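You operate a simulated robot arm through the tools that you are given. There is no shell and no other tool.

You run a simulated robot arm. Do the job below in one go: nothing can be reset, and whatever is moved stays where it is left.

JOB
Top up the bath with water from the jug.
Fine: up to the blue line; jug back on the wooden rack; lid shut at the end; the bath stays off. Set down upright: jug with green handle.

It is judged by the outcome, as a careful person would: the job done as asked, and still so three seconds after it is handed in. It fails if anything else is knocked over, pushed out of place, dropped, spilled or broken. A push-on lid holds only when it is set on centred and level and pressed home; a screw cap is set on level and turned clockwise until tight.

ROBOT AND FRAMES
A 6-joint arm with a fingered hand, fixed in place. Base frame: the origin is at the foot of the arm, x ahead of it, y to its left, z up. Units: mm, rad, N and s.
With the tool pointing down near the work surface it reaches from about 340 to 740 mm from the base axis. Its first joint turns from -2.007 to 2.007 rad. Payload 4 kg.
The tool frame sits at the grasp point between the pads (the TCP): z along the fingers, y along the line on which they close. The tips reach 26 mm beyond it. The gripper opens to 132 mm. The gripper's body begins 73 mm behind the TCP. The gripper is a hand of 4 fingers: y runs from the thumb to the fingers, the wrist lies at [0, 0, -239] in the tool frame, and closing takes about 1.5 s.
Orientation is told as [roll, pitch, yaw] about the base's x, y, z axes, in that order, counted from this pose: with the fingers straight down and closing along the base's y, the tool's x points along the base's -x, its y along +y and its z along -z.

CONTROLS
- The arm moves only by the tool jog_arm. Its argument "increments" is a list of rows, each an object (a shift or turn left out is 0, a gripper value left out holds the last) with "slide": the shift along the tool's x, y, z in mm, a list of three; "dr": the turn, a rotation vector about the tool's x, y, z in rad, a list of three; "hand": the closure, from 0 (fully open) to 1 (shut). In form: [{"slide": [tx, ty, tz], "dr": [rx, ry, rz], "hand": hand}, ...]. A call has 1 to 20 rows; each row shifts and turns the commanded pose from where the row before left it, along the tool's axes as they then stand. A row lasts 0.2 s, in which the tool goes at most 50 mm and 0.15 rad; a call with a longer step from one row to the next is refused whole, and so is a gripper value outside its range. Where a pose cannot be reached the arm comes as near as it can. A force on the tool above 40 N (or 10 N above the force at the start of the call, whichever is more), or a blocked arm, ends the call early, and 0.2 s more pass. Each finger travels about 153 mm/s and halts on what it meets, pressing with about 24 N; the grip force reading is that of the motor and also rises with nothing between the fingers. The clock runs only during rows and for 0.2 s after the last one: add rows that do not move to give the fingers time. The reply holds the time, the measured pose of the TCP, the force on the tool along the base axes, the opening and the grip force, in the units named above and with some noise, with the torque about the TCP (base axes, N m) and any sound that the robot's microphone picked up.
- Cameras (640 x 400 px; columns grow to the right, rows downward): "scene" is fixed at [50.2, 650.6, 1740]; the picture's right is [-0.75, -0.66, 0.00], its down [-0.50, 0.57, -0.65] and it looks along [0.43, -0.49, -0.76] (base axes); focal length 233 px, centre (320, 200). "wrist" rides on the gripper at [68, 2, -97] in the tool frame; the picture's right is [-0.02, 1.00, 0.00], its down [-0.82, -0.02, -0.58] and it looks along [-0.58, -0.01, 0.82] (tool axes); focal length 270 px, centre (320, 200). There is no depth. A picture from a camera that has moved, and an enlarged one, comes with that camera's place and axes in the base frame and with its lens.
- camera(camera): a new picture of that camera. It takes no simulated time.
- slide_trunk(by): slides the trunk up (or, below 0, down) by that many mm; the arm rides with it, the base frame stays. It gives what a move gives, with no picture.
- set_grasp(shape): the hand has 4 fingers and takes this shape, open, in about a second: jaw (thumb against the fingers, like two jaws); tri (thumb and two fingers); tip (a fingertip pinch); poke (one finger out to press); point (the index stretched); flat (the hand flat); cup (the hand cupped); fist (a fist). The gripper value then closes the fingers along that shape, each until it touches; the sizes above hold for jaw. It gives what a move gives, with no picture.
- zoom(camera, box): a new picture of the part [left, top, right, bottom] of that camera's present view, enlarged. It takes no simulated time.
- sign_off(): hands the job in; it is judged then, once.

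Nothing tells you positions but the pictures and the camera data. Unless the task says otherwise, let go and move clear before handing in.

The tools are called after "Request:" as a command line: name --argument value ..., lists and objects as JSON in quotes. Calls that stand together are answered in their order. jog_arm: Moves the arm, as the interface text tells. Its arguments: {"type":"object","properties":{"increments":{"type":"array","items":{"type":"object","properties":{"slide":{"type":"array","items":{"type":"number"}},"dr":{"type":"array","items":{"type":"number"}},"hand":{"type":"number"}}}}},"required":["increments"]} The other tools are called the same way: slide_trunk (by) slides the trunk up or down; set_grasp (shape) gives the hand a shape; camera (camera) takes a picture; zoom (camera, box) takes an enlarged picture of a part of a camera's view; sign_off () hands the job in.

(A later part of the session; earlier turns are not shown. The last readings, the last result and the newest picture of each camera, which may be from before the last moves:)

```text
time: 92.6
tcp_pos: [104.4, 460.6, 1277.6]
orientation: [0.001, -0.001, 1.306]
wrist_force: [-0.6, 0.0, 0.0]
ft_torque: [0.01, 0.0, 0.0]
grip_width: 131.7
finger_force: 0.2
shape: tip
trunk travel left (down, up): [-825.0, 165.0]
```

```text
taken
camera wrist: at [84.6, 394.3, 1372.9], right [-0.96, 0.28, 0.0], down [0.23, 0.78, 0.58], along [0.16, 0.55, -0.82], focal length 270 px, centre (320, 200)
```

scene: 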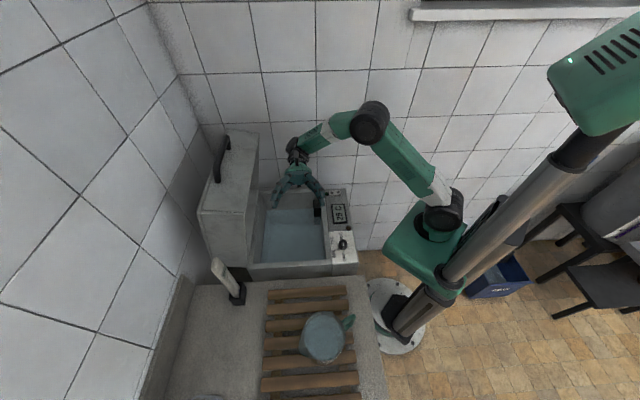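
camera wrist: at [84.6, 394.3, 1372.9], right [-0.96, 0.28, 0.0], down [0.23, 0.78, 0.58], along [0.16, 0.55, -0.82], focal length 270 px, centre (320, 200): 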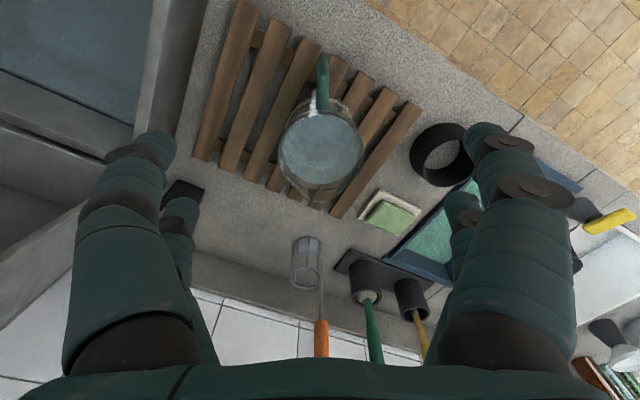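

None of the other shapes encloses a thin handle tightly; the jaw only cages it. A better option is to come from the robot side with the tool horizontal, keep the handle between palm and body, and grip the jug's body with the finger pads. I'll test whether that pose is reachable in free air.

Request:
set_grasp --shape "jaw"

Request:
jog_arm --increments '[{"slide": [-27, 0, 0]}, {"slide": [-27, 0, 0]}, {"dr": [0, -0.13, 0]}, {"dr": [0, -0.13, 0]}, {"dr": [0, -0.13, 0]}, {"dr": [0, -0.13, 0]}, {"dr": [0, -0.13, 0]}, {"dr": [0, -0.13, 0]}, {"dr": [0, -0.13, 0]}, {"dr": [0, -0.13, 0]}, {"dr": [0, -0.13, 0]}, {"dr": [0, -0.13, 0]}, {"dr": [0, -0.13, 0]}, {"dr": [0, -0.14, 0]}]'

Request:
camera --camera "scene"

Request:
camera --camera "wrist"

```text
time: 93.5
tcp_pos: [103.5, 460.9, 1277.3]
orientation: [0.004, -0.001, 1.309]
wrist_force: [0.3, -1.0, 0.1]
ft_torque: [0.02, 0.03, -0.01]
grip_width: 132.0
finger_force: 0.1
shape: jaw
trunk travel left (down, up): [-825.0, 165.0]
```

```text
time: 96.5
tcp_pos: [124.5, 512.0, 1275.3]
orientation: [-0.16, -1.48, 1.441]
wrist_force: [-0.1, 0.9, 1.1]
ft_torque: [-0.01, 0.01, -0.01]
grip_width: 131.8
finger_force: 0.1
shape: jaw
out of reach, approached as far as the arm can: row 11
trunk travel left (down, up): [-825.0, 165.0]
```

```text
taken
```

scene: 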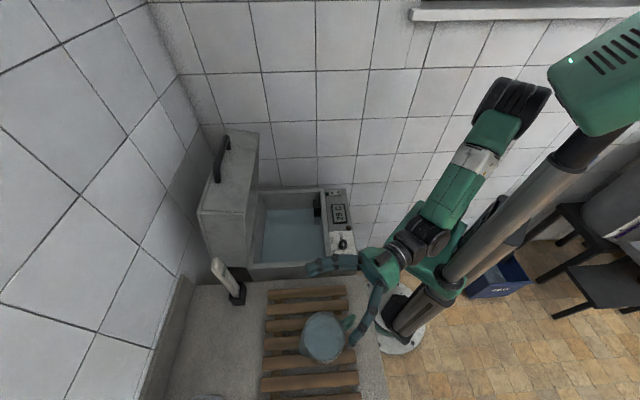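

```text
taken
camera wrist: at [95.6, 414.1, 1215.6], right [-0.96, 0.29, 0.01], down [-0.14, -0.48, 0.86], along [0.25, 0.83, 0.5], focal length 270 px, centre (320, 200)
```

wrist: 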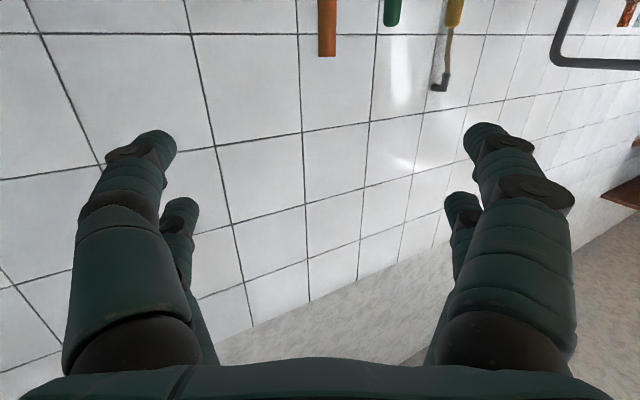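

The horizontal pose is reachable at about 5° below level. I'll centre laterally on the handle plane, then lower straight down with the trunk to just above the rim and check alignment.

Request:
jog_arm --increments '[{"slide": [0, 6.6, 0]}, {}]'

Request:
slide_trunk --by -170

Request:
zoom --camera "scene" --box '[270, 270, 410, 380]'

Request:
camera --camera "scene"

```text
time: 97.1
tcp_pos: [118.4, 513.6, 1276.7]
orientation: [-0.172, -1.477, 1.447]
wrist_force: [-1.5, -0.3, -0.6]
ft_torque: [0.03, 0.0, -0.02]
grip_width: 132.1
finger_force: 0.0
shape: jaw
trunk travel left (down, up): [-825.0, 165.0]
```

```text
time: 99.0
tcp_pos: [120.3, 513.6, 1106.0]
orientation: [-0.167, -1.478, 1.446]
wrist_force: [-0.1, 1.4, 0.6]
ft_torque: [0.0, -0.01, -0.01]
grip_width: 131.9
finger_force: 0.0
shape: jaw
trunk travel left (down, up): [-655.0, 335.0]
```

```text
3.64 times, centred on (340, 325) of scene
camera zoom: at [50.2, 650.6, 1740.0], right [-0.75, -0.66, 0.0], down [-0.5, 0.57, -0.65], along [0.43, -0.49, -0.76], focal length 847 px, centre (247, -254)
```

zoom: 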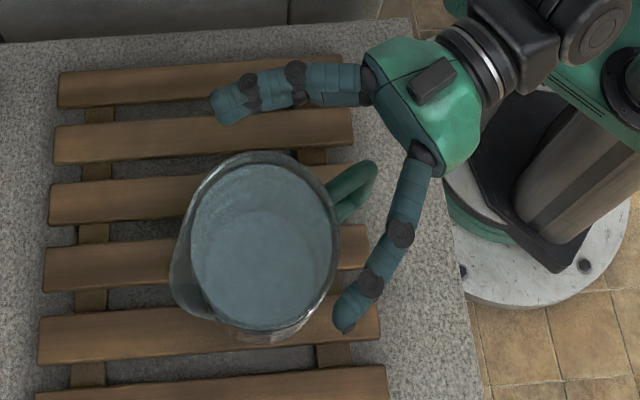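

```text
taken
```

scene: 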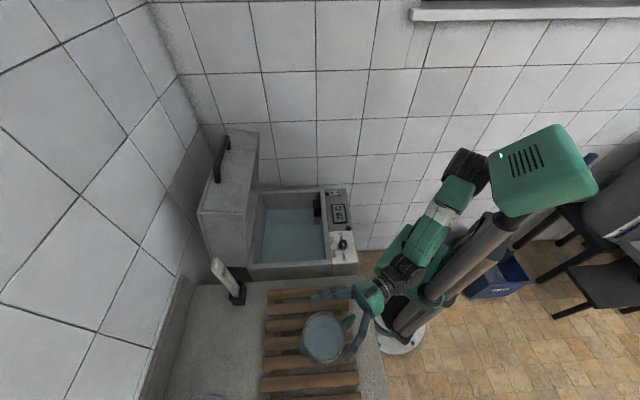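

Request:
slide_trunk --by -60

Request:
zoom --camera "scene" --box '[270, 270, 410, 380]'

```text
time: 100.0
tcp_pos: [119.7, 513.3, 1046.4]
orientation: [-0.167, -1.477, 1.445]
wrist_force: [0.3, 0.8, -0.7]
ft_torque: [0.01, 0.0, 0.0]
grip_width: 131.9
finger_force: 0.1
shape: jaw
trunk travel left (down, up): [-595.0, 395.0]
```

```text
3.64 times, centred on (340, 325) of scene
camera zoom: at [50.2, 650.6, 1740.0], right [-0.75, -0.66, 0.0], down [-0.5, 0.57, -0.65], along [0.43, -0.49, -0.76], focal length 847 px, centre (247, -254)
```

zoom: 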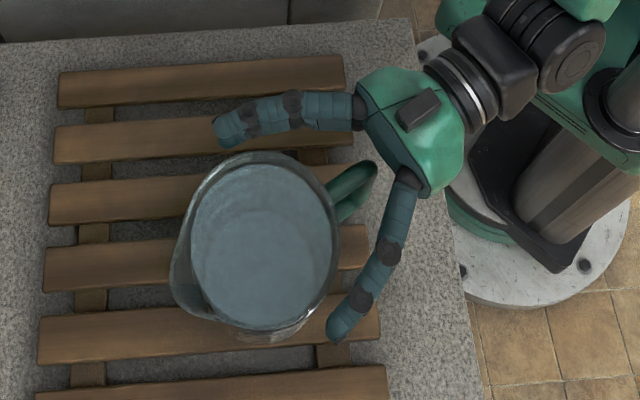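

Request:
jog_arm --increments '[{"slide": [0, -5, 0]}, {}]'

Request:
zoom --camera "scene" --box '[290, 290, 390, 370]'

```text
time: 100.6
tcp_pos: [123.7, 511.8, 1046.3]
orientation: [-0.161, -1.478, 1.439]
wrist_force: [-0.6, 0.0, 0.3]
ft_torque: [0.0, 0.01, 0.01]
grip_width: 131.8
finger_force: 0.1
shape: jaw
trunk travel left (down, up): [-595.0, 395.0]
```

```text
5.00 times, centred on (340, 330) of scene
camera zoom: at [50.2, 650.6, 1740.0], right [-0.75, -0.66, 0.0], down [-0.5, 0.57, -0.65], along [0.43, -0.49, -0.76], focal length 1165 px, centre (220, -450)
```

zoom: 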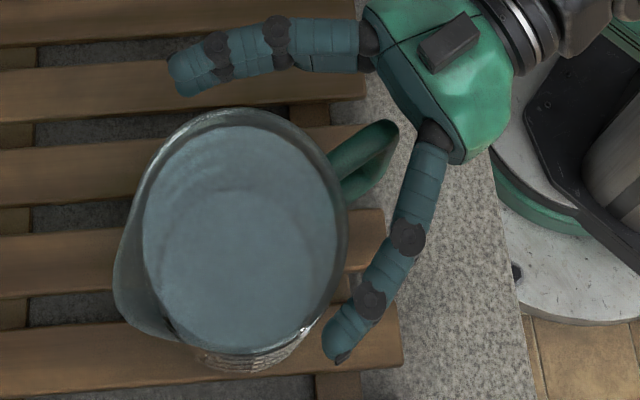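

Request:
slide_trunk --by -30

Request:
slide_trunk --by -28

Request:
zoom --camera "scene" --box '[290, 290, 390, 370]'

Request:
camera --camera "wrist"

```text
time: 101.4
tcp_pos: [124.8, 512.1, 1017.2]
orientation: [-0.165, -1.478, 1.445]
wrist_force: [0.2, 0.3, 0.2]
ft_torque: [0.01, 0.03, -0.03]
grip_width: 131.8
finger_force: 0.1
shape: jaw
trunk travel left (down, up): [-565.0, 425.0]
```

```text
time: 102.1
tcp_pos: [124.9, 512.2, 988.4]
orientation: [-0.164, -1.478, 1.444]
wrist_force: [-0.4, 0.3, 0.0]
ft_torque: [-0.03, -0.01, -0.03]
grip_width: 132.0
finger_force: 0.1
shape: jaw
trunk travel left (down, up): [-537.0, 453.0]
```

```text
5.00 times, centred on (340, 330) of scene
camera zoom: at [50.2, 650.6, 1740.0], right [-0.75, -0.66, 0.0], down [-0.5, 0.57, -0.65], along [0.43, -0.49, -0.76], focal length 1165 px, centre (220, -450)
```

zoom: 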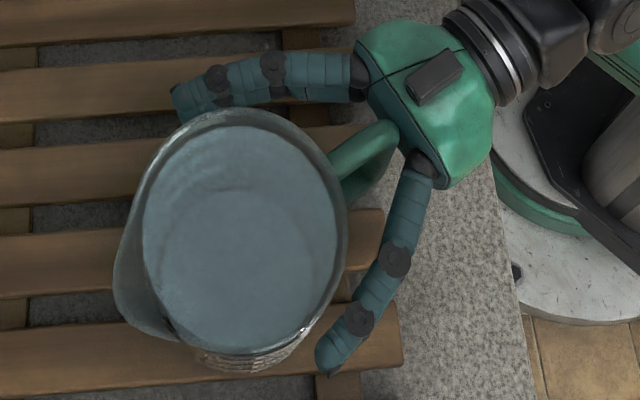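

```text
taken
camera wrist: at [94.4, 413.6, 928.6], right [-0.96, 0.29, 0.01], down [-0.14, -0.48, 0.87], along [0.26, 0.83, 0.5], focal length 270 px, centre (320, 200)
```

wrist: 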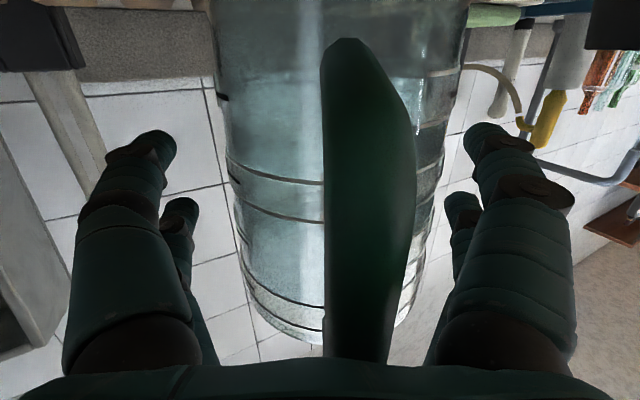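

The view from under the hand shows the jug and handle sitting about 8 mm toward +y between the fingers. I'll centre on that and then close gently.

Request:
jog_arm --increments '[{"slide": [0, 4, 0]}, {"slide": [0, 4, 0]}, {}]'

Request:
camera --camera "wrist"

```text
time: 102.9
tcp_pos: [116.9, 515.2, 988.2]
orientation: [-0.164, -1.478, 1.443]
wrist_force: [-0.2, 0.6, 0.0]
ft_torque: [0.02, -0.01, 0.01]
grip_width: 132.0
finger_force: 0.0
shape: jaw
trunk travel left (down, up): [-537.0, 453.0]
```

```text
taken
camera wrist: at [86.4, 416.3, 928.6], right [-0.96, 0.29, 0.01], down [-0.14, -0.48, 0.87], along [0.26, 0.83, 0.5], focal length 270 px, centre (320, 200)
```

wrist: 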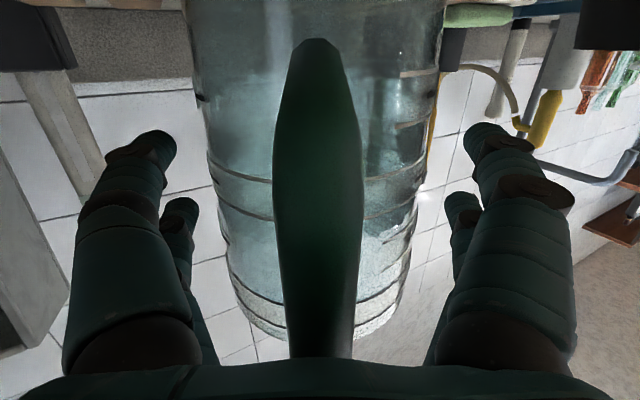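

Jug and handle are now centred between the fingers. I'll advance a few millimetres and close.

Request:
jog_arm --increments '[{"slide": [0, 0, 3]}, {"slide": [0, 0, 3]}, {}]'

Request:
jog_arm --increments '[{"hand": 0.15}, {"hand": 0.3}, {"hand": 0.5}, {"hand": 0.7}, {"hand": 0.7}]'

Request:
camera --camera "wrist"

Request:
zoom --camera "scene" --box '[290, 290, 390, 370]'

```text
time: 103.7
tcp_pos: [119.3, 520.1, 987.7]
orientation: [-0.167, -1.478, 1.446]
wrist_force: [0.4, -3.8, 0.0]
ft_torque: [0.12, -0.06, 0.01]
grip_width: 131.7
finger_force: 0.0
shape: jaw
trunk travel left (down, up): [-537.0, 453.0]
```

```text
time: 104.9
tcp_pos: [118.2, 520.7, 987.6]
orientation: [-0.164, -1.478, 1.444]
wrist_force: [-0.2, -1.5, 0.1]
ft_torque: [0.13, -0.02, -0.01]
grip_width: 96.2
finger_force: 24.3
shape: jaw
trunk travel left (down, up): [-537.0, 453.0]
```

```text
taken
camera wrist: at [88.6, 421.4, 928.3], right [-0.96, 0.29, 0.01], down [-0.14, -0.48, 0.87], along [0.26, 0.83, 0.5], focal length 270 px, centre (320, 200)
```

wrist: 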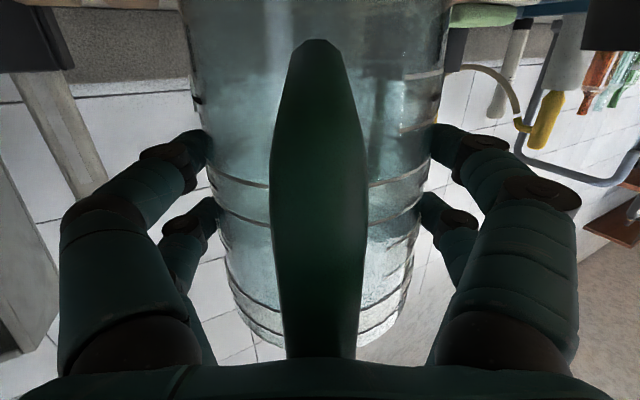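

```text
5.00 times, centred on (340, 330) of scene
camera zoom: at [50.2, 650.6, 1740.0], right [-0.75, -0.66, 0.0], down [-0.5, 0.57, -0.65], along [0.43, -0.49, -0.76], focal length 1165 px, centre (220, -450)
```

zoom: 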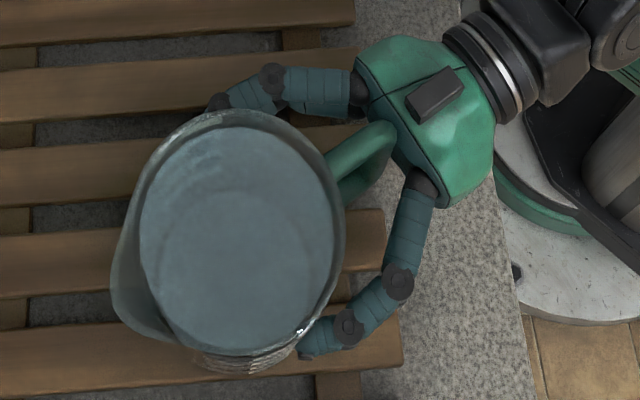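

The jug is gripped at 96 mm width with 24 N. I'll command full closure and try a small lift.

Request:
jog_arm --increments '[{"hand": 1.0}, {"hand": 1.0}]'

Request:
slide_trunk --by 12

Request:
zoom --camera "scene" --box '[290, 290, 390, 370]'

Request:
camera --camera "wrist"

```text
time: 105.5
tcp_pos: [118.9, 520.8, 987.5]
orientation: [-0.165, -1.479, 1.444]
wrist_force: [0.5, -2.9, -0.1]
ft_torque: [0.11, 0.02, -0.01]
grip_width: 96.3
finger_force: 24.1
shape: jaw
trunk travel left (down, up): [-537.0, 453.0]
```

```text
time: 106.1
tcp_pos: [118.7, 520.9, 998.2]
orientation: [-0.163, -1.473, 1.444]
wrist_force: [-0.1, 0.1, -14.1]
ft_torque: [-0.24, 0.05, 0.05]
grip_width: 96.2
finger_force: 23.5
shape: jaw
trunk travel left (down, up): [-549.0, 441.0]
```

```text
5.00 times, centred on (340, 330) of scene
camera zoom: at [50.2, 650.6, 1740.0], right [-0.75, -0.66, 0.0], down [-0.5, 0.57, -0.65], along [0.43, -0.49, -0.76], focal length 1165 px, centre (220, -450)
```

zoom: 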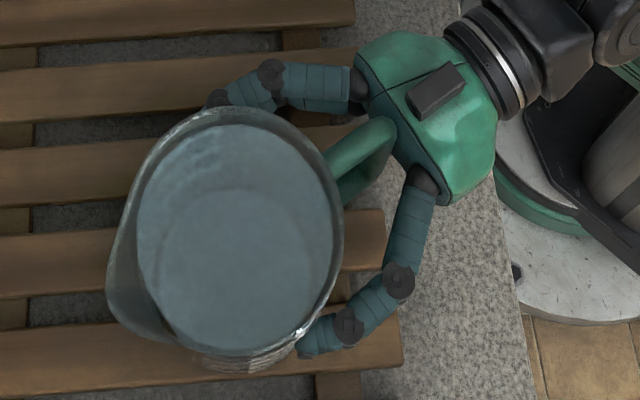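

```text
taken
camera wrist: at [88.8, 422.1, 938.6], right [-0.96, 0.29, 0.01], down [-0.14, -0.48, 0.87], along [0.26, 0.83, 0.5], focal length 270 px, centre (320, 200)
```

wrist: 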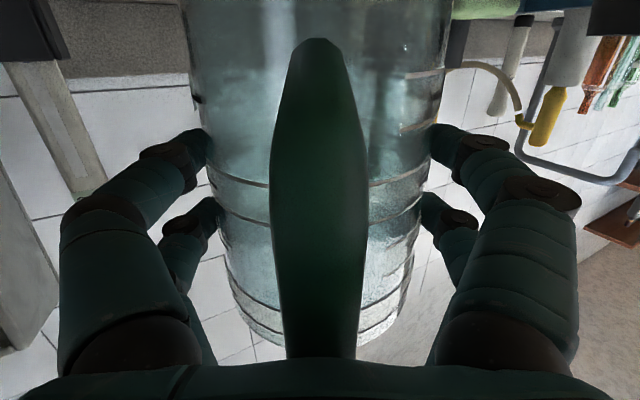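

The jug weighs about 14 N and lifts without slipping. I'll raise it for transit.

Request:
slide_trunk --by 60

Request:
slide_trunk --by 70

Request:
camera --camera "scene"

Request:
zoom --camera "scene" --box '[280, 270, 400, 370]'

```text
time: 107.1
tcp_pos: [119.3, 521.3, 1060.0]
orientation: [-0.164, -1.477, 1.44]
wrist_force: [-0.8, -0.2, -14.6]
ft_torque: [-0.21, 0.08, 0.02]
grip_width: 96.0
finger_force: 24.2
shape: jaw
trunk travel left (down, up): [-609.0, 381.0]
```

```text
time: 108.2
tcp_pos: [118.0, 521.2, 1129.8]
orientation: [-0.163, -1.477, 1.441]
wrist_force: [-0.9, -0.2, -13.1]
ft_torque: [-0.24, 0.09, 0.01]
grip_width: 96.3
finger_force: 24.3
shape: jaw
trunk travel left (down, up): [-679.0, 311.0]
```

```text
taken
```

scene: 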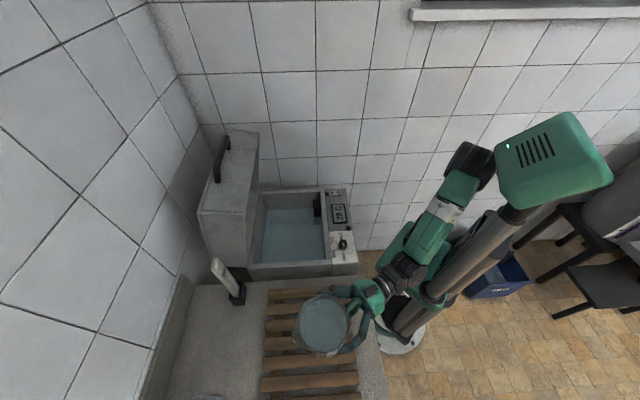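

```text
4.00 times, centred on (340, 320) of scene
camera zoom: at [50.2, 650.6, 1740.0], right [-0.75, -0.66, 0.0], down [-0.5, 0.57, -0.65], along [0.43, -0.49, -0.76], focal length 932 px, centre (240, -280)
```

zoom: 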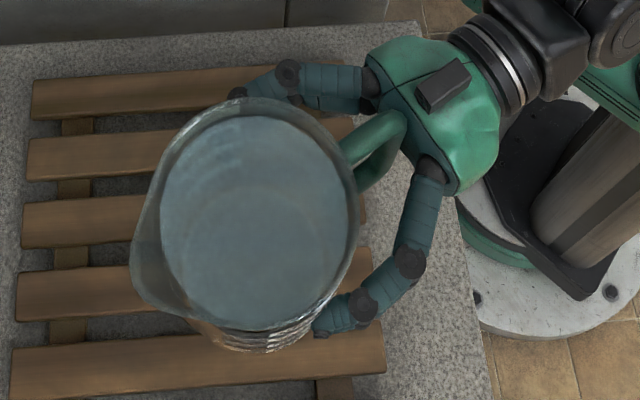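

The jug is held upright. I'll lower it a bit and then swing it slowly about the base axis toward the bath, keeping it level.

Request:
slide_trunk --by -35

Request:
jog_arm --increments '[{"slide": [0, -5, 0.3], "dr": [0.0093, -0.0001, 0.0008]}, {"slide": [0, -10, 0.5], "dr": [0.0186, -0.0002, 0.0017]}, {"slide": [0, -14.7, 0.8], "dr": [0.0275, -0.0003, 0.0025]}, {"slide": [0, -14.7, 0.8], "dr": [0.0275, -0.0003, 0.0025]}, {"slide": [0, -14.7, 0.8], "dr": [0.0275, -0.0003, 0.0025]}, {"slide": [0, -14.7, 0.8], "dr": [0.0275, -0.0003, 0.0025]}, {"slide": [0, -14.7, 0.8], "dr": [0.0275, -0.0003, 0.0025]}, {"slide": [0, -14.7, 0.8], "dr": [0.0275, -0.0003, 0.0025]}, {"slide": [0, -14.7, 0.8], "dr": [0.0275, -0.0003, 0.0025]}, {"slide": [0, -14.7, 0.8], "dr": [0.0275, -0.0003, 0.0025]}, {"slide": [0, -14.7, 0.8], "dr": [0.0275, -0.0003, 0.0025]}, {"slide": [0, -14.7, 0.8], "dr": [0.0275, -0.0003, 0.0025]}, {"slide": [0, -10, 0.5], "dr": [0.0186, -0.0002, 0.0017]}, {"slide": [0, -5, 0.3], "dr": [0.0093, -0.0001, 0.0008]}]'

Request:
zoom --camera "scene" --box '[240, 200, 440, 330]'

```text
time: 109.0
tcp_pos: [119.2, 520.8, 1094.4]
orientation: [-0.166, -1.478, 1.443]
wrist_force: [-0.9, -0.1, -13.4]
ft_torque: [-0.28, 0.06, 0.04]
grip_width: 96.2
finger_force: 24.1
shape: jaw
trunk travel left (down, up): [-644.0, 346.0]
```

```text
time: 112.0
tcp_pos: [282.0, 453.4, 1096.8]
orientation: [-0.172, -1.485, 1.118]
wrist_force: [-0.6, -0.7, -13.3]
ft_torque: [-0.19, 0.16, -0.03]
grip_width: 96.2
finger_force: 23.9
shape: jaw
trunk travel left (down, up): [-644.0, 346.0]
```

```text
3.08 times, centred on (340, 265) of scene
camera zoom: at [50.2, 650.6, 1740.0], right [-0.75, -0.66, 0.0], down [-0.5, 0.57, -0.65], along [0.43, -0.49, -0.76], focal length 717 px, centre (258, 0)
```

zoom: 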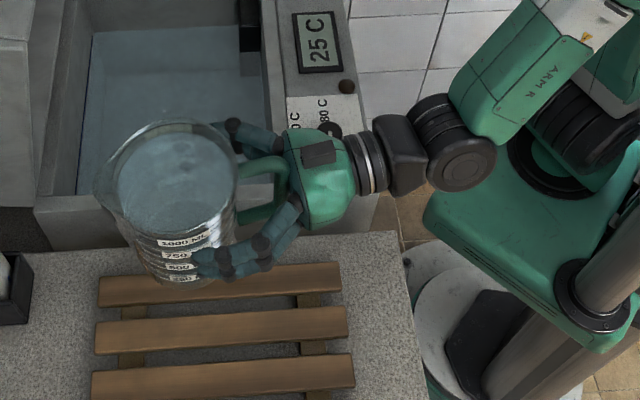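

Request:
jog_arm --increments '[{"slide": [0, -5, 0.3], "dr": [0.0093, -0.0001, 0.0008]}, {"slide": [0, -10, 0.5], "dr": [0.0186, -0.0002, 0.0017]}, {"slide": [0, -14.7, 0.8], "dr": [0.0275, -0.0003, 0.0025]}, {"slide": [0, -14.7, 0.8], "dr": [0.0275, -0.0003, 0.0025]}, {"slide": [0, -14.7, 0.8], "dr": [0.0275, -0.0003, 0.0025]}, {"slide": [0, -14.7, 0.8], "dr": [0.0275, -0.0003, 0.0025]}, {"slide": [0, -14.7, 0.8], "dr": [0.0275, -0.0003, 0.0025]}, {"slide": [0, -14.7, 0.8], "dr": [0.0275, -0.0003, 0.0025]}, {"slide": [0, -14.7, 0.8], "dr": [0.0275, -0.0003, 0.0025]}, {"slide": [0, -14.7, 0.8], "dr": [0.0275, -0.0003, 0.0025]}, {"slide": [0, -14.7, 0.8], "dr": [0.0275, -0.0003, 0.0025]}, {"slide": [0, -14.7, 0.8], "dr": [0.0275, -0.0003, 0.0025]}, {"slide": [0, -14.7, 0.8], "dr": [0.0275, -0.0003, 0.0025]}, {"slide": [0, -14.7, 0.8], "dr": [0.0275, -0.0003, 0.0025]}, {"slide": [0, -10, 0.5], "dr": [0.0186, -0.0002, 0.0017]}, {"slide": [0, -5, 0.3], "dr": [0.0093, -0.0001, 0.0008]}]'

Request:
camera --camera "scene"

Request:
zoom --camera "scene" --box '[220, 150, 400, 290]'

Request:
camera --camera "wrist"

```text
time: 115.4
tcp_pos: [432.5, 313.3, 1097.6]
orientation: [-0.134, -1.497, 0.692]
wrist_force: [-0.3, 0.2, -13.9]
ft_torque: [-0.11, 0.22, -0.03]
grip_width: 96.1
finger_force: 24.0
shape: jaw
trunk travel left (down, up): [-644.0, 346.0]
```

```text
taken
```

scene: 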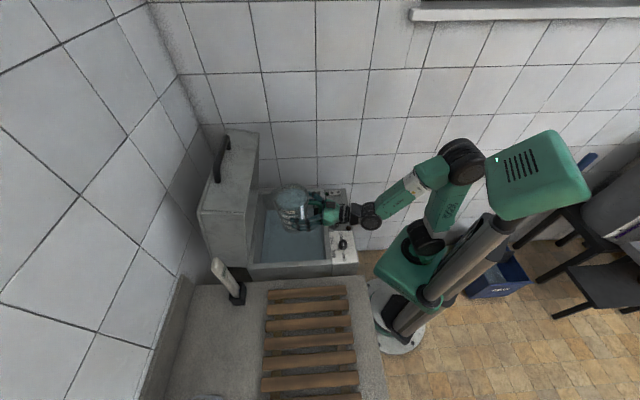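

```text
2.86 times, centred on (310, 220) of scene
camera zoom: at [50.2, 650.6, 1740.0], right [-0.75, -0.66, 0.0], down [-0.5, 0.57, -0.65], along [0.43, -0.49, -0.76], focal length 666 px, centre (349, 143)
```

zoom: 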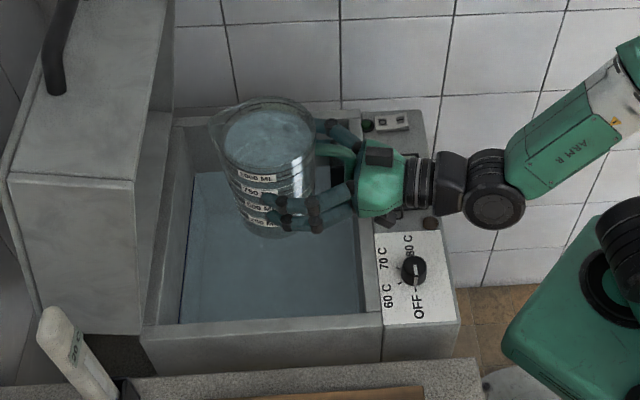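

```text
taken
camera wrist: at [346.4, 259.8, 1036.6], right [-0.53, 0.85, 0.02], down [-0.43, -0.28, 0.86], along [0.73, 0.45, 0.52], focal length 270 px, centre (320, 200)
```

wrist: 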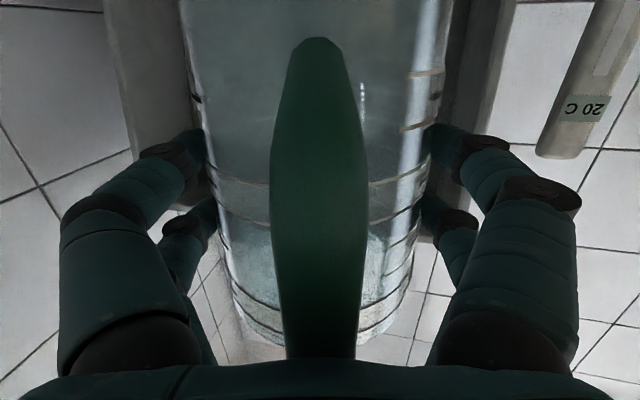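

The jug is over the bath and the spout faces inward. I'll lower it and draw back slightly so the stream lands mid-bath.

Request:
slide_trunk --by -62

Request:
jog_arm --increments '[{"slide": [0, 0, -6]}, {"slide": [0, 0, -10], "dr": [0, 0.04, 0]}, {"slide": [0, 0, -10], "dr": [0, 0.04, 0]}, {"slide": [0, 0, -5], "dr": [0, 0.04, 0]}]'

Request:
zoom --camera "scene" --box '[220, 150, 400, 290]'

```text
time: 116.4
tcp_pos: [434.0, 313.5, 1036.1]
orientation: [-0.135, -1.494, 0.691]
wrist_force: [0.6, -0.4, -14.0]
ft_torque: [-0.15, 0.21, 0.02]
grip_width: 96.0
finger_force: 24.1
shape: jaw
trunk travel left (down, up): [-582.0, 408.0]
```

```text
time: 117.4
tcp_pos: [406.7, 296.7, 1038.4]
orientation: [-0.052, -1.377, 0.609]
wrist_force: [-0.2, 0.8, -14.2]
ft_torque: [-0.09, 0.15, -0.01]
grip_width: 96.1
finger_force: 24.7
shape: jaw
trunk travel left (down, up): [-582.0, 408.0]
```

```text
2.86 times, centred on (310, 220) of scene
camera zoom: at [50.2, 650.6, 1740.0], right [-0.75, -0.66, 0.0], down [-0.5, 0.57, -0.65], along [0.43, -0.49, -0.76], focal length 666 px, centre (349, 143)
```

zoom: 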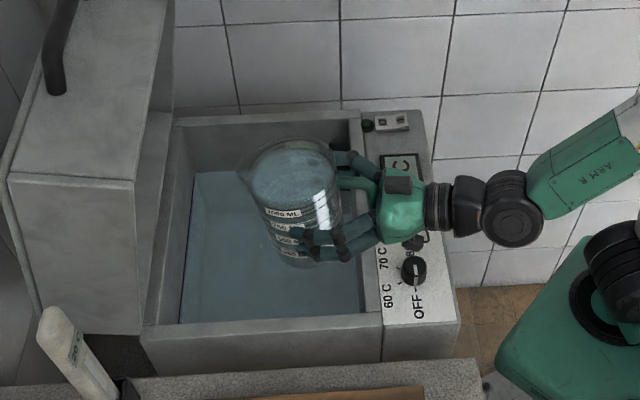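

Request:
zoom --camera "scene" --box '[266, 215, 290, 230]'

Request:
zoom --camera "scene" --box '[262, 240, 286, 255]'

Request:
camera --camera "wrist"

```text
16.00 times, centred on (278, 222) of scene
camera zoom: at [50.2, 650.6, 1740.0], right [-0.75, -0.66, 0.0], down [-0.5, 0.57, -0.65], along [0.43, -0.49, -0.76], focal length 3727 px, centre (992, -160)
```

zoom: 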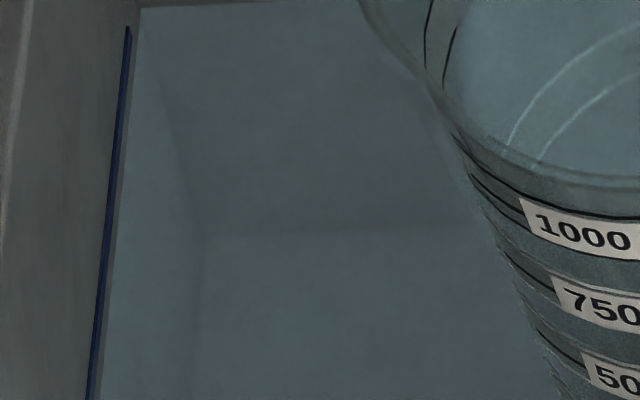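

```text
16.00 times, centred on (274, 248) of scene
camera zoom: at [50.2, 650.6, 1740.0], right [-0.75, -0.66, 0.0], down [-0.5, 0.57, -0.65], along [0.43, -0.49, -0.76], focal length 3727 px, centre (1056, -560)
```

zoom: 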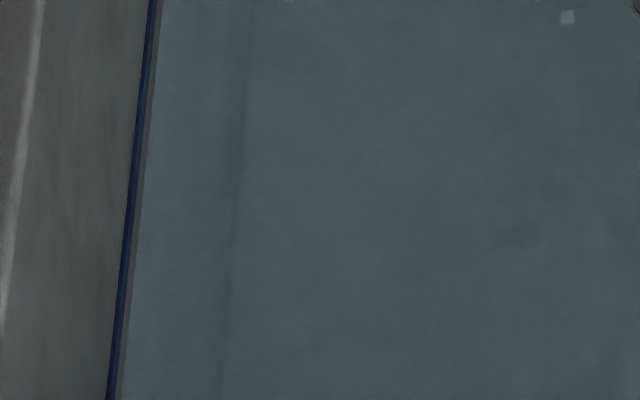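

```text
taken
camera wrist: at [313.7, 240.4, 989.4], right [-0.53, 0.85, 0.01], down [-0.34, -0.23, 0.91], along [0.78, 0.47, 0.41], focal length 270 px, centre (320, 200)
```

wrist: 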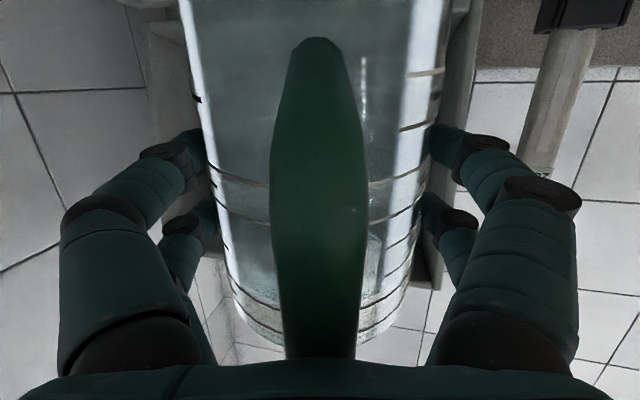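

The zoomed scene view shows the blue line and the water edge clearly, with a gap of about 8 px, so I can track the level. I'll start tilting slowly.

Request:
jog_arm --increments '[{"dr": [0, 0.04, 0]}, {"dr": [0, 0.04, 0]}, {"dr": [0, 0.04, 0]}, {"dr": [0, 0.04, 0]}, {"dr": [0, 0.04, 0]}, {"dr": [0, 0.04, 0]}, {}, {}]'

Request:
zoom --camera "scene" --box '[240, 170, 380, 280]'

```text
time: 119.2
tcp_pos: [407.1, 297.3, 1040.0]
orientation: [-0.023, -1.137, 0.578]
wrist_force: [-0.5, 0.3, -14.4]
ft_torque: [-0.05, 0.11, 0.0]
grip_width: 95.9
finger_force: 24.1
shape: jaw
trunk travel left (down, up): [-582.0, 408.0]
```

```text
3.64 times, centred on (310, 225) of scene
camera zoom: at [50.2, 650.6, 1740.0], right [-0.75, -0.66, 0.0], down [-0.5, 0.57, -0.65], along [0.43, -0.49, -0.76], focal length 847 px, centre (356, 109)
```

zoom: 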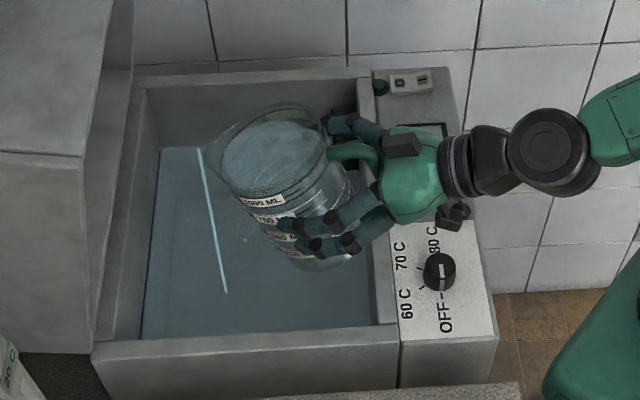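

The pour has started and the stream lands inside the bath. I'll continue in small steps.

Request:
jog_arm --increments '[{"dr": [0, 0.03, 0]}, {"dr": [0, 0.03, 0]}, {"dr": [0, 0.03, 0]}, {"dr": [0, 0.03, 0]}, {}, {}, {}, {}, {}, {}]'

Request:
zoom --camera "scene" --box '[240, 170, 380, 280]'

Request:
zoom --camera "scene" --box '[262, 240, 286, 255]'

```text
time: 121.4
tcp_pos: [407.1, 297.3, 1039.5]
orientation: [-0.019, -1.017, 0.575]
wrist_force: [1.0, -0.2, -12.4]
ft_torque: [-0.03, 0.1, 0.03]
grip_width: 96.3
finger_force: 24.0
shape: jaw
trunk travel left (down, up): [-582.0, 408.0]
```

```text
3.64 times, centred on (310, 225) of scene
camera zoom: at [50.2, 650.6, 1740.0], right [-0.75, -0.66, 0.0], down [-0.5, 0.57, -0.65], along [0.43, -0.49, -0.76], focal length 847 px, centre (356, 109)
```

zoom: 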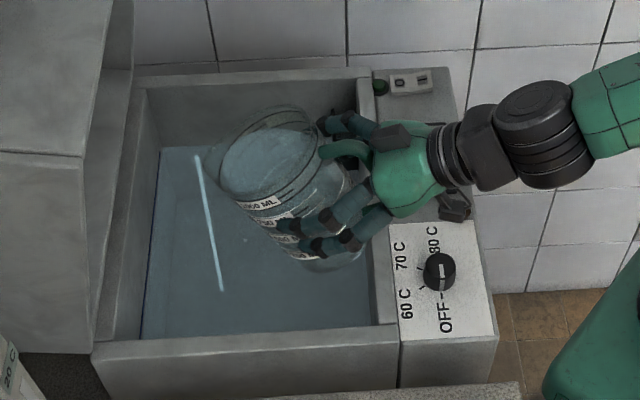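

```text
16.00 times, centred on (274, 248) of scene
camera zoom: at [50.2, 650.6, 1740.0], right [-0.75, -0.66, 0.0], down [-0.5, 0.57, -0.65], along [0.43, -0.49, -0.76], focal length 3727 px, centre (1056, -560)
```

zoom: 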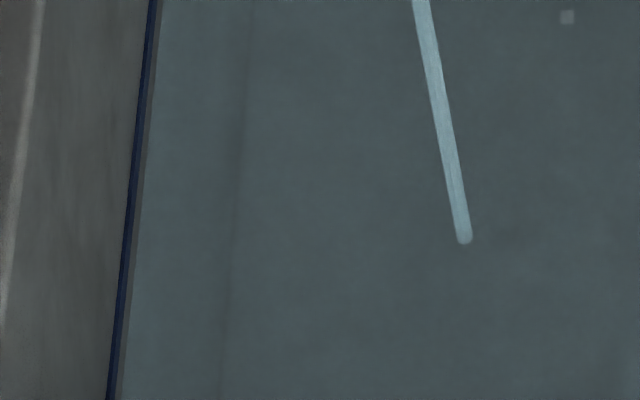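

Request:
jog_arm --increments '[{"dr": [0, 0.02, 0]}, {"dr": [0, 0.02, 0]}, {"dr": [0, 0.02, 0]}, {"dr": [0, 0.02, 0]}, {}, {}, {}, {}, {}, {}, {}, {}, {}, {}]'

Request:
zoom --camera "scene" --box '[240, 170, 380, 280]'

Request:
zoom --camera "scene" --box '[262, 240, 286, 255]'

```text
time: 124.4
tcp_pos: [407.3, 296.5, 1039.5]
orientation: [-0.019, -0.937, 0.571]
wrist_force: [-0.3, 0.0, -12.1]
ft_torque: [-0.04, 0.11, -0.02]
grip_width: 96.1
finger_force: 24.2
shape: jaw
trunk travel left (down, up): [-582.0, 408.0]
```

```text
3.64 times, centred on (310, 225) of scene
camera zoom: at [50.2, 650.6, 1740.0], right [-0.75, -0.66, 0.0], down [-0.5, 0.57, -0.65], along [0.43, -0.49, -0.76], focal length 847 px, centre (356, 109)
```

zoom: 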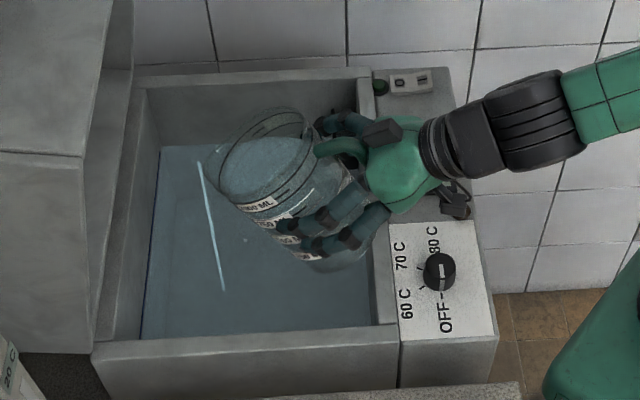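

```text
16.00 times, centred on (274, 248) of scene
camera zoom: at [50.2, 650.6, 1740.0], right [-0.75, -0.66, 0.0], down [-0.5, 0.57, -0.65], along [0.43, -0.49, -0.76], focal length 3727 px, centre (1056, -560)
```

zoom: 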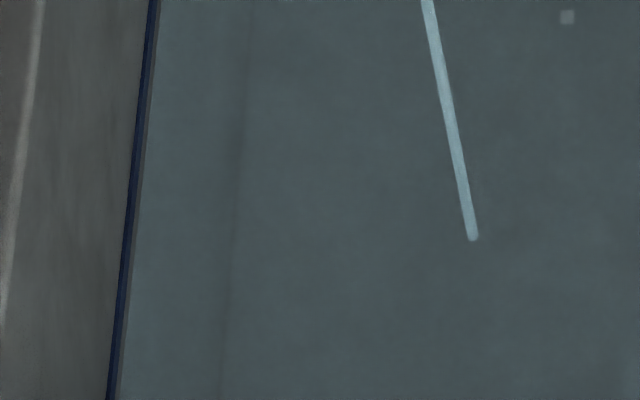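

Request:
jog_arm --increments '[{"dr": [0, 0.03, 0]}, {"dr": [0, 0.03, 0]}, {"dr": [0, 0.03, 0]}, {"dr": [0, 0.03, 0]}, {}, {}, {}, {}, {}, {}, {}, {}, {}, {}, {}, {}, {}]'

Request:
zoom --camera "scene" --box '[240, 170, 380, 280]'

Request:
zoom --camera "scene" --box '[265, 242, 273, 247]'

```text
time: 128.0
tcp_pos: [406.0, 297.2, 1039.5]
orientation: [-0.014, -0.816, 0.567]
wrist_force: [0.0, 0.1, -11.4]
ft_torque: [0.0, 0.03, 0.0]
grip_width: 96.2
finger_force: 24.0
shape: jaw
trunk travel left (down, up): [-582.0, 408.0]
```

```text
3.64 times, centred on (310, 225) of scene
camera zoom: at [50.2, 650.6, 1740.0], right [-0.75, -0.66, 0.0], down [-0.5, 0.57, -0.65], along [0.43, -0.49, -0.76], focal length 847 px, centre (356, 109)
```

zoom: 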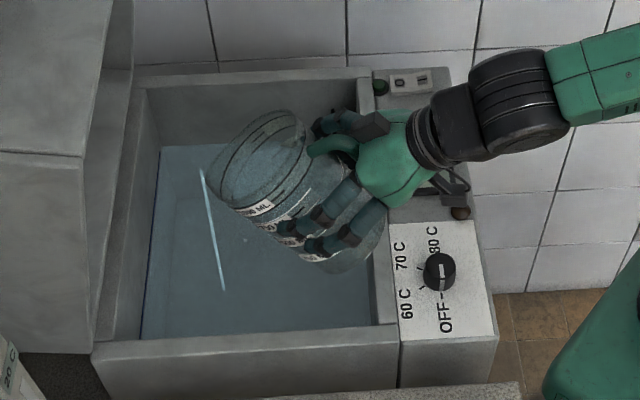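

```text
16.00 times, centred on (269, 244) of scene
camera zoom: at [50.2, 650.6, 1740.0], right [-0.75, -0.66, 0.0], down [-0.5, 0.57, -0.65], along [0.43, -0.49, -0.76], focal length 3727 px, centre (1136, -512)
```

zoom: 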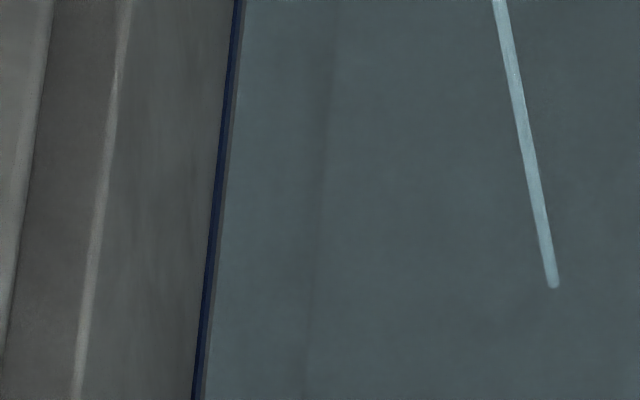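

Request:
jog_arm --increments '[{"dr": [0, 0.03, 0]}, {"dr": [0, 0.03, 0]}, {"dr": [0, 0.03, 0]}, {"dr": [0, 0.03, 0]}, {"dr": [0, 0.02, 0]}, {}, {}, {}, {}, {}, {}, {}, {}, {}, {}, {}, {}, {}, {}]'

Request:
zoom --camera "scene" --box '[240, 170, 380, 280]'

Request:
zoom --camera "scene" --box '[262, 240, 286, 255]'

```text
time: 132.0
tcp_pos: [407.0, 297.6, 1039.2]
orientation: [-0.012, -0.677, 0.565]
wrist_force: [1.1, 0.4, -9.2]
ft_torque: [0.03, 0.03, 0.01]
grip_width: 96.2
finger_force: 23.8
shape: jaw
trunk travel left (down, up): [-582.0, 408.0]
```

```text
3.64 times, centred on (310, 225) of scene
camera zoom: at [50.2, 650.6, 1740.0], right [-0.75, -0.66, 0.0], down [-0.5, 0.57, -0.65], along [0.43, -0.49, -0.76], focal length 847 px, centre (356, 109)
```

zoom: 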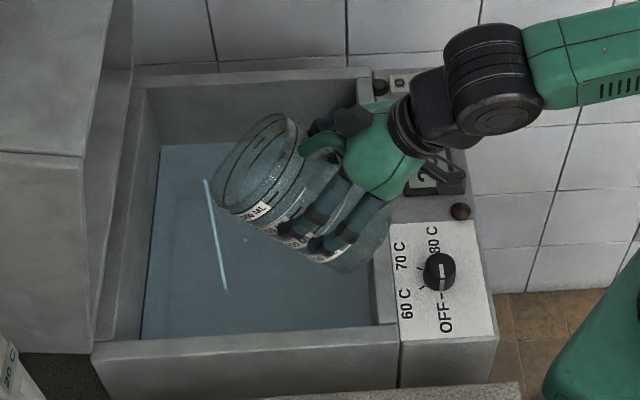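

```text
16.00 times, centred on (274, 248) of scene
camera zoom: at [50.2, 650.6, 1740.0], right [-0.75, -0.66, 0.0], down [-0.5, 0.57, -0.65], along [0.43, -0.49, -0.76], focal length 3727 px, centre (1056, -560)
```

zoom: 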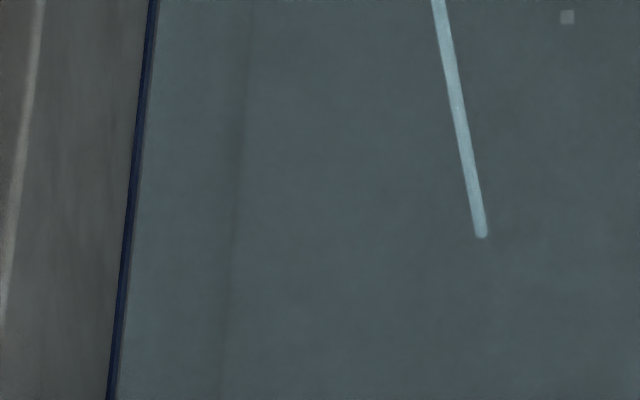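

Request:
jog_arm --increments '[{"dr": [0, 0.03, 0]}, {"dr": [0, 0.03, 0]}, {"dr": [0, 0.03, 0]}, {"dr": [0, 0.03, 0]}, {}, {}, {}, {}, {}, {}, {}, {}, {}, {}, {}]'

Request:
zoom --camera "scene" --box '[262, 240, 286, 255]'

Request:
zoom --camera "scene" --box '[266, 207, 290, 222]'

```text
time: 135.2
tcp_pos: [405.9, 298.6, 1039.9]
orientation: [-0.012, -0.556, 0.565]
wrist_force: [-0.4, 0.1, -9.9]
ft_torque: [0.03, -0.02, -0.01]
grip_width: 96.1
finger_force: 23.7
shape: jaw
trunk travel left (down, up): [-582.0, 408.0]
```

```text
16.00 times, centred on (274, 248) of scene
camera zoom: at [50.2, 650.6, 1740.0], right [-0.75, -0.66, 0.0], down [-0.5, 0.57, -0.65], along [0.43, -0.49, -0.76], focal length 3727 px, centre (1056, -560)
```

zoom: 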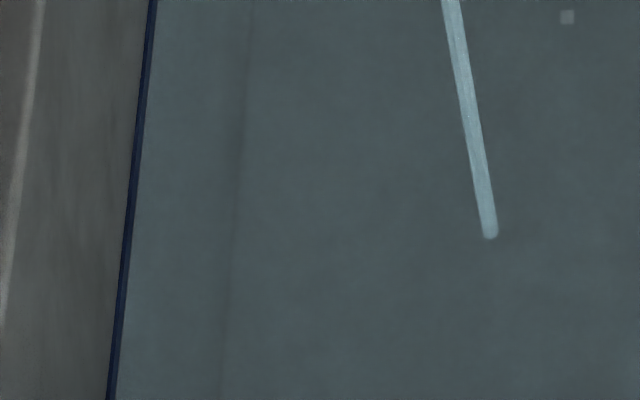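

```text
16.00 times, centred on (278, 214) of scene
camera zoom: at [50.2, 650.6, 1740.0], right [-0.75, -0.66, 0.0], down [-0.5, 0.57, -0.65], along [0.43, -0.49, -0.76], focal length 3727 px, centre (992, -32)
```

zoom: 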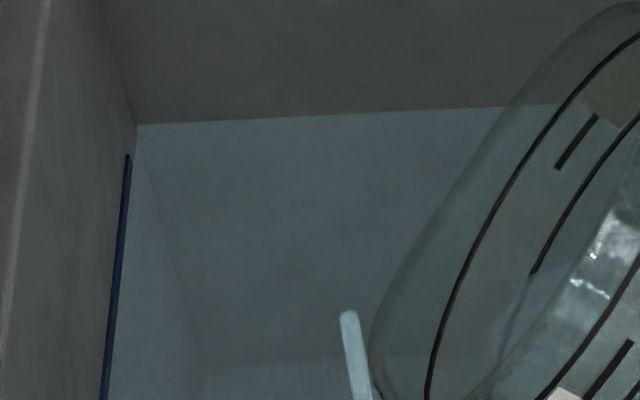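

The water has just reached the lower edge of the blue line. I'll add a little more in small steps to bring it onto the line.

Request:
jog_arm --increments '[{}, {}, {}, {}, {}]'

Request:
zoom --camera "scene" --box '[262, 240, 286, 255]'

```text
time: 136.4
tcp_pos: [407.2, 296.7, 1040.9]
orientation: [-0.011, -0.558, 0.563]
wrist_force: [-1.2, -0.3, -8.6]
ft_torque: [0.0, -0.02, 0.0]
grip_width: 96.0
finger_force: 24.1
shape: jaw
trunk travel left (down, up): [-582.0, 408.0]
```

```text
16.00 times, centred on (274, 248) of scene
camera zoom: at [50.2, 650.6, 1740.0], right [-0.75, -0.66, 0.0], down [-0.5, 0.57, -0.65], along [0.43, -0.49, -0.76], focal length 3727 px, centre (1056, -560)
```

zoom: 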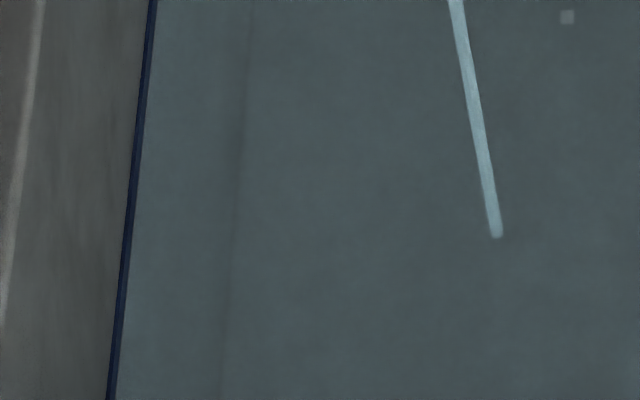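

Request:
jog_arm --increments '[{}, {}, {}, {}, {}]'

Request:
zoom --camera "scene" --box '[262, 240, 286, 255]'

Request:
zoom --camera "scene" --box '[240, 170, 380, 280]'

```text
time: 137.6
tcp_pos: [406.6, 296.5, 1038.9]
orientation: [-0.012, -0.555, 0.563]
wrist_force: [-0.1, -0.5, -9.2]
ft_torque: [0.02, -0.02, 0.01]
grip_width: 96.2
finger_force: 24.4
shape: jaw
trunk travel left (down, up): [-582.0, 408.0]
```

```text
16.00 times, centred on (274, 248) of scene
camera zoom: at [50.2, 650.6, 1740.0], right [-0.75, -0.66, 0.0], down [-0.5, 0.57, -0.65], along [0.43, -0.49, -0.76], focal length 3727 px, centre (1056, -560)
```

zoom: 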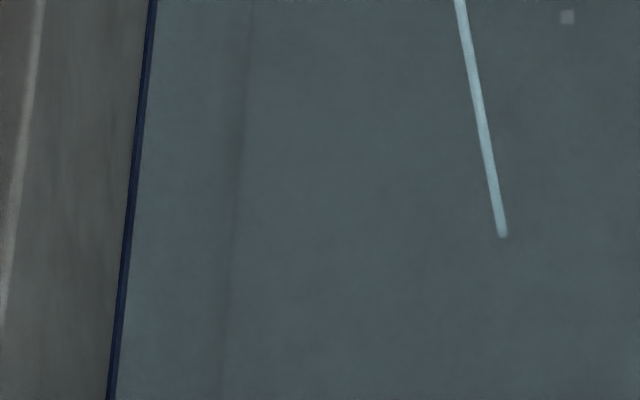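

```text
3.64 times, centred on (310, 225) of scene
camera zoom: at [50.2, 650.6, 1740.0], right [-0.75, -0.66, 0.0], down [-0.5, 0.57, -0.65], along [0.43, -0.49, -0.76], focal length 847 px, centre (356, 109)
```

zoom: 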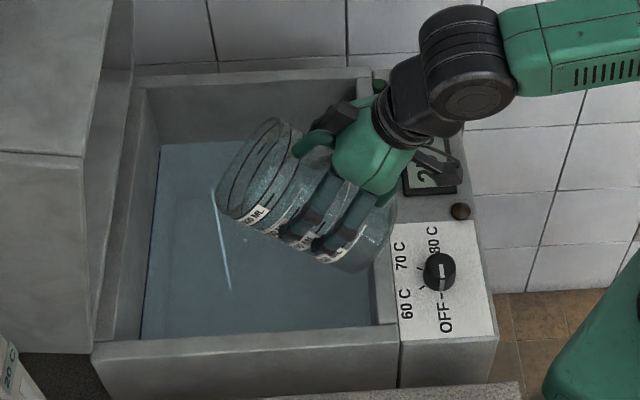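

Request:
zoom --camera "scene" --box '[266, 200, 290, 215]'

Request:
zoom --camera "scene" --box '[262, 225, 286, 240]'

```text
16.00 times, centred on (278, 208) of scene
camera zoom: at [50.2, 650.6, 1740.0], right [-0.75, -0.66, 0.0], down [-0.5, 0.57, -0.65], along [0.43, -0.49, -0.76], focal length 3727 px, centre (992, 80)
```

zoom: 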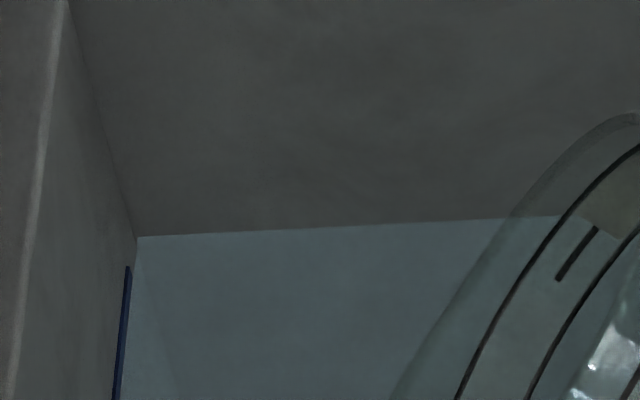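

```text
16.00 times, centred on (274, 232) of scene
camera zoom: at [50.2, 650.6, 1740.0], right [-0.75, -0.66, 0.0], down [-0.5, 0.57, -0.65], along [0.43, -0.49, -0.76], focal length 3727 px, centre (1056, -320)
```

zoom: 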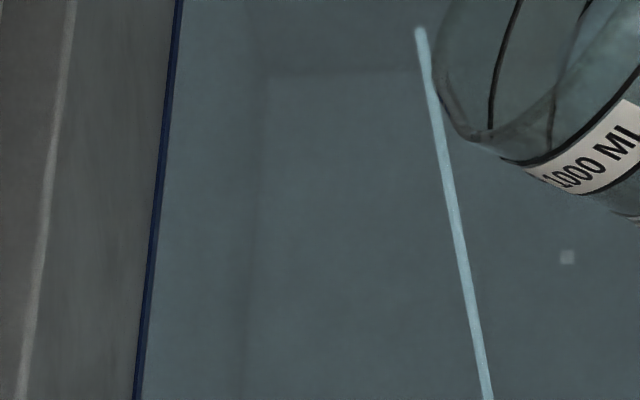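

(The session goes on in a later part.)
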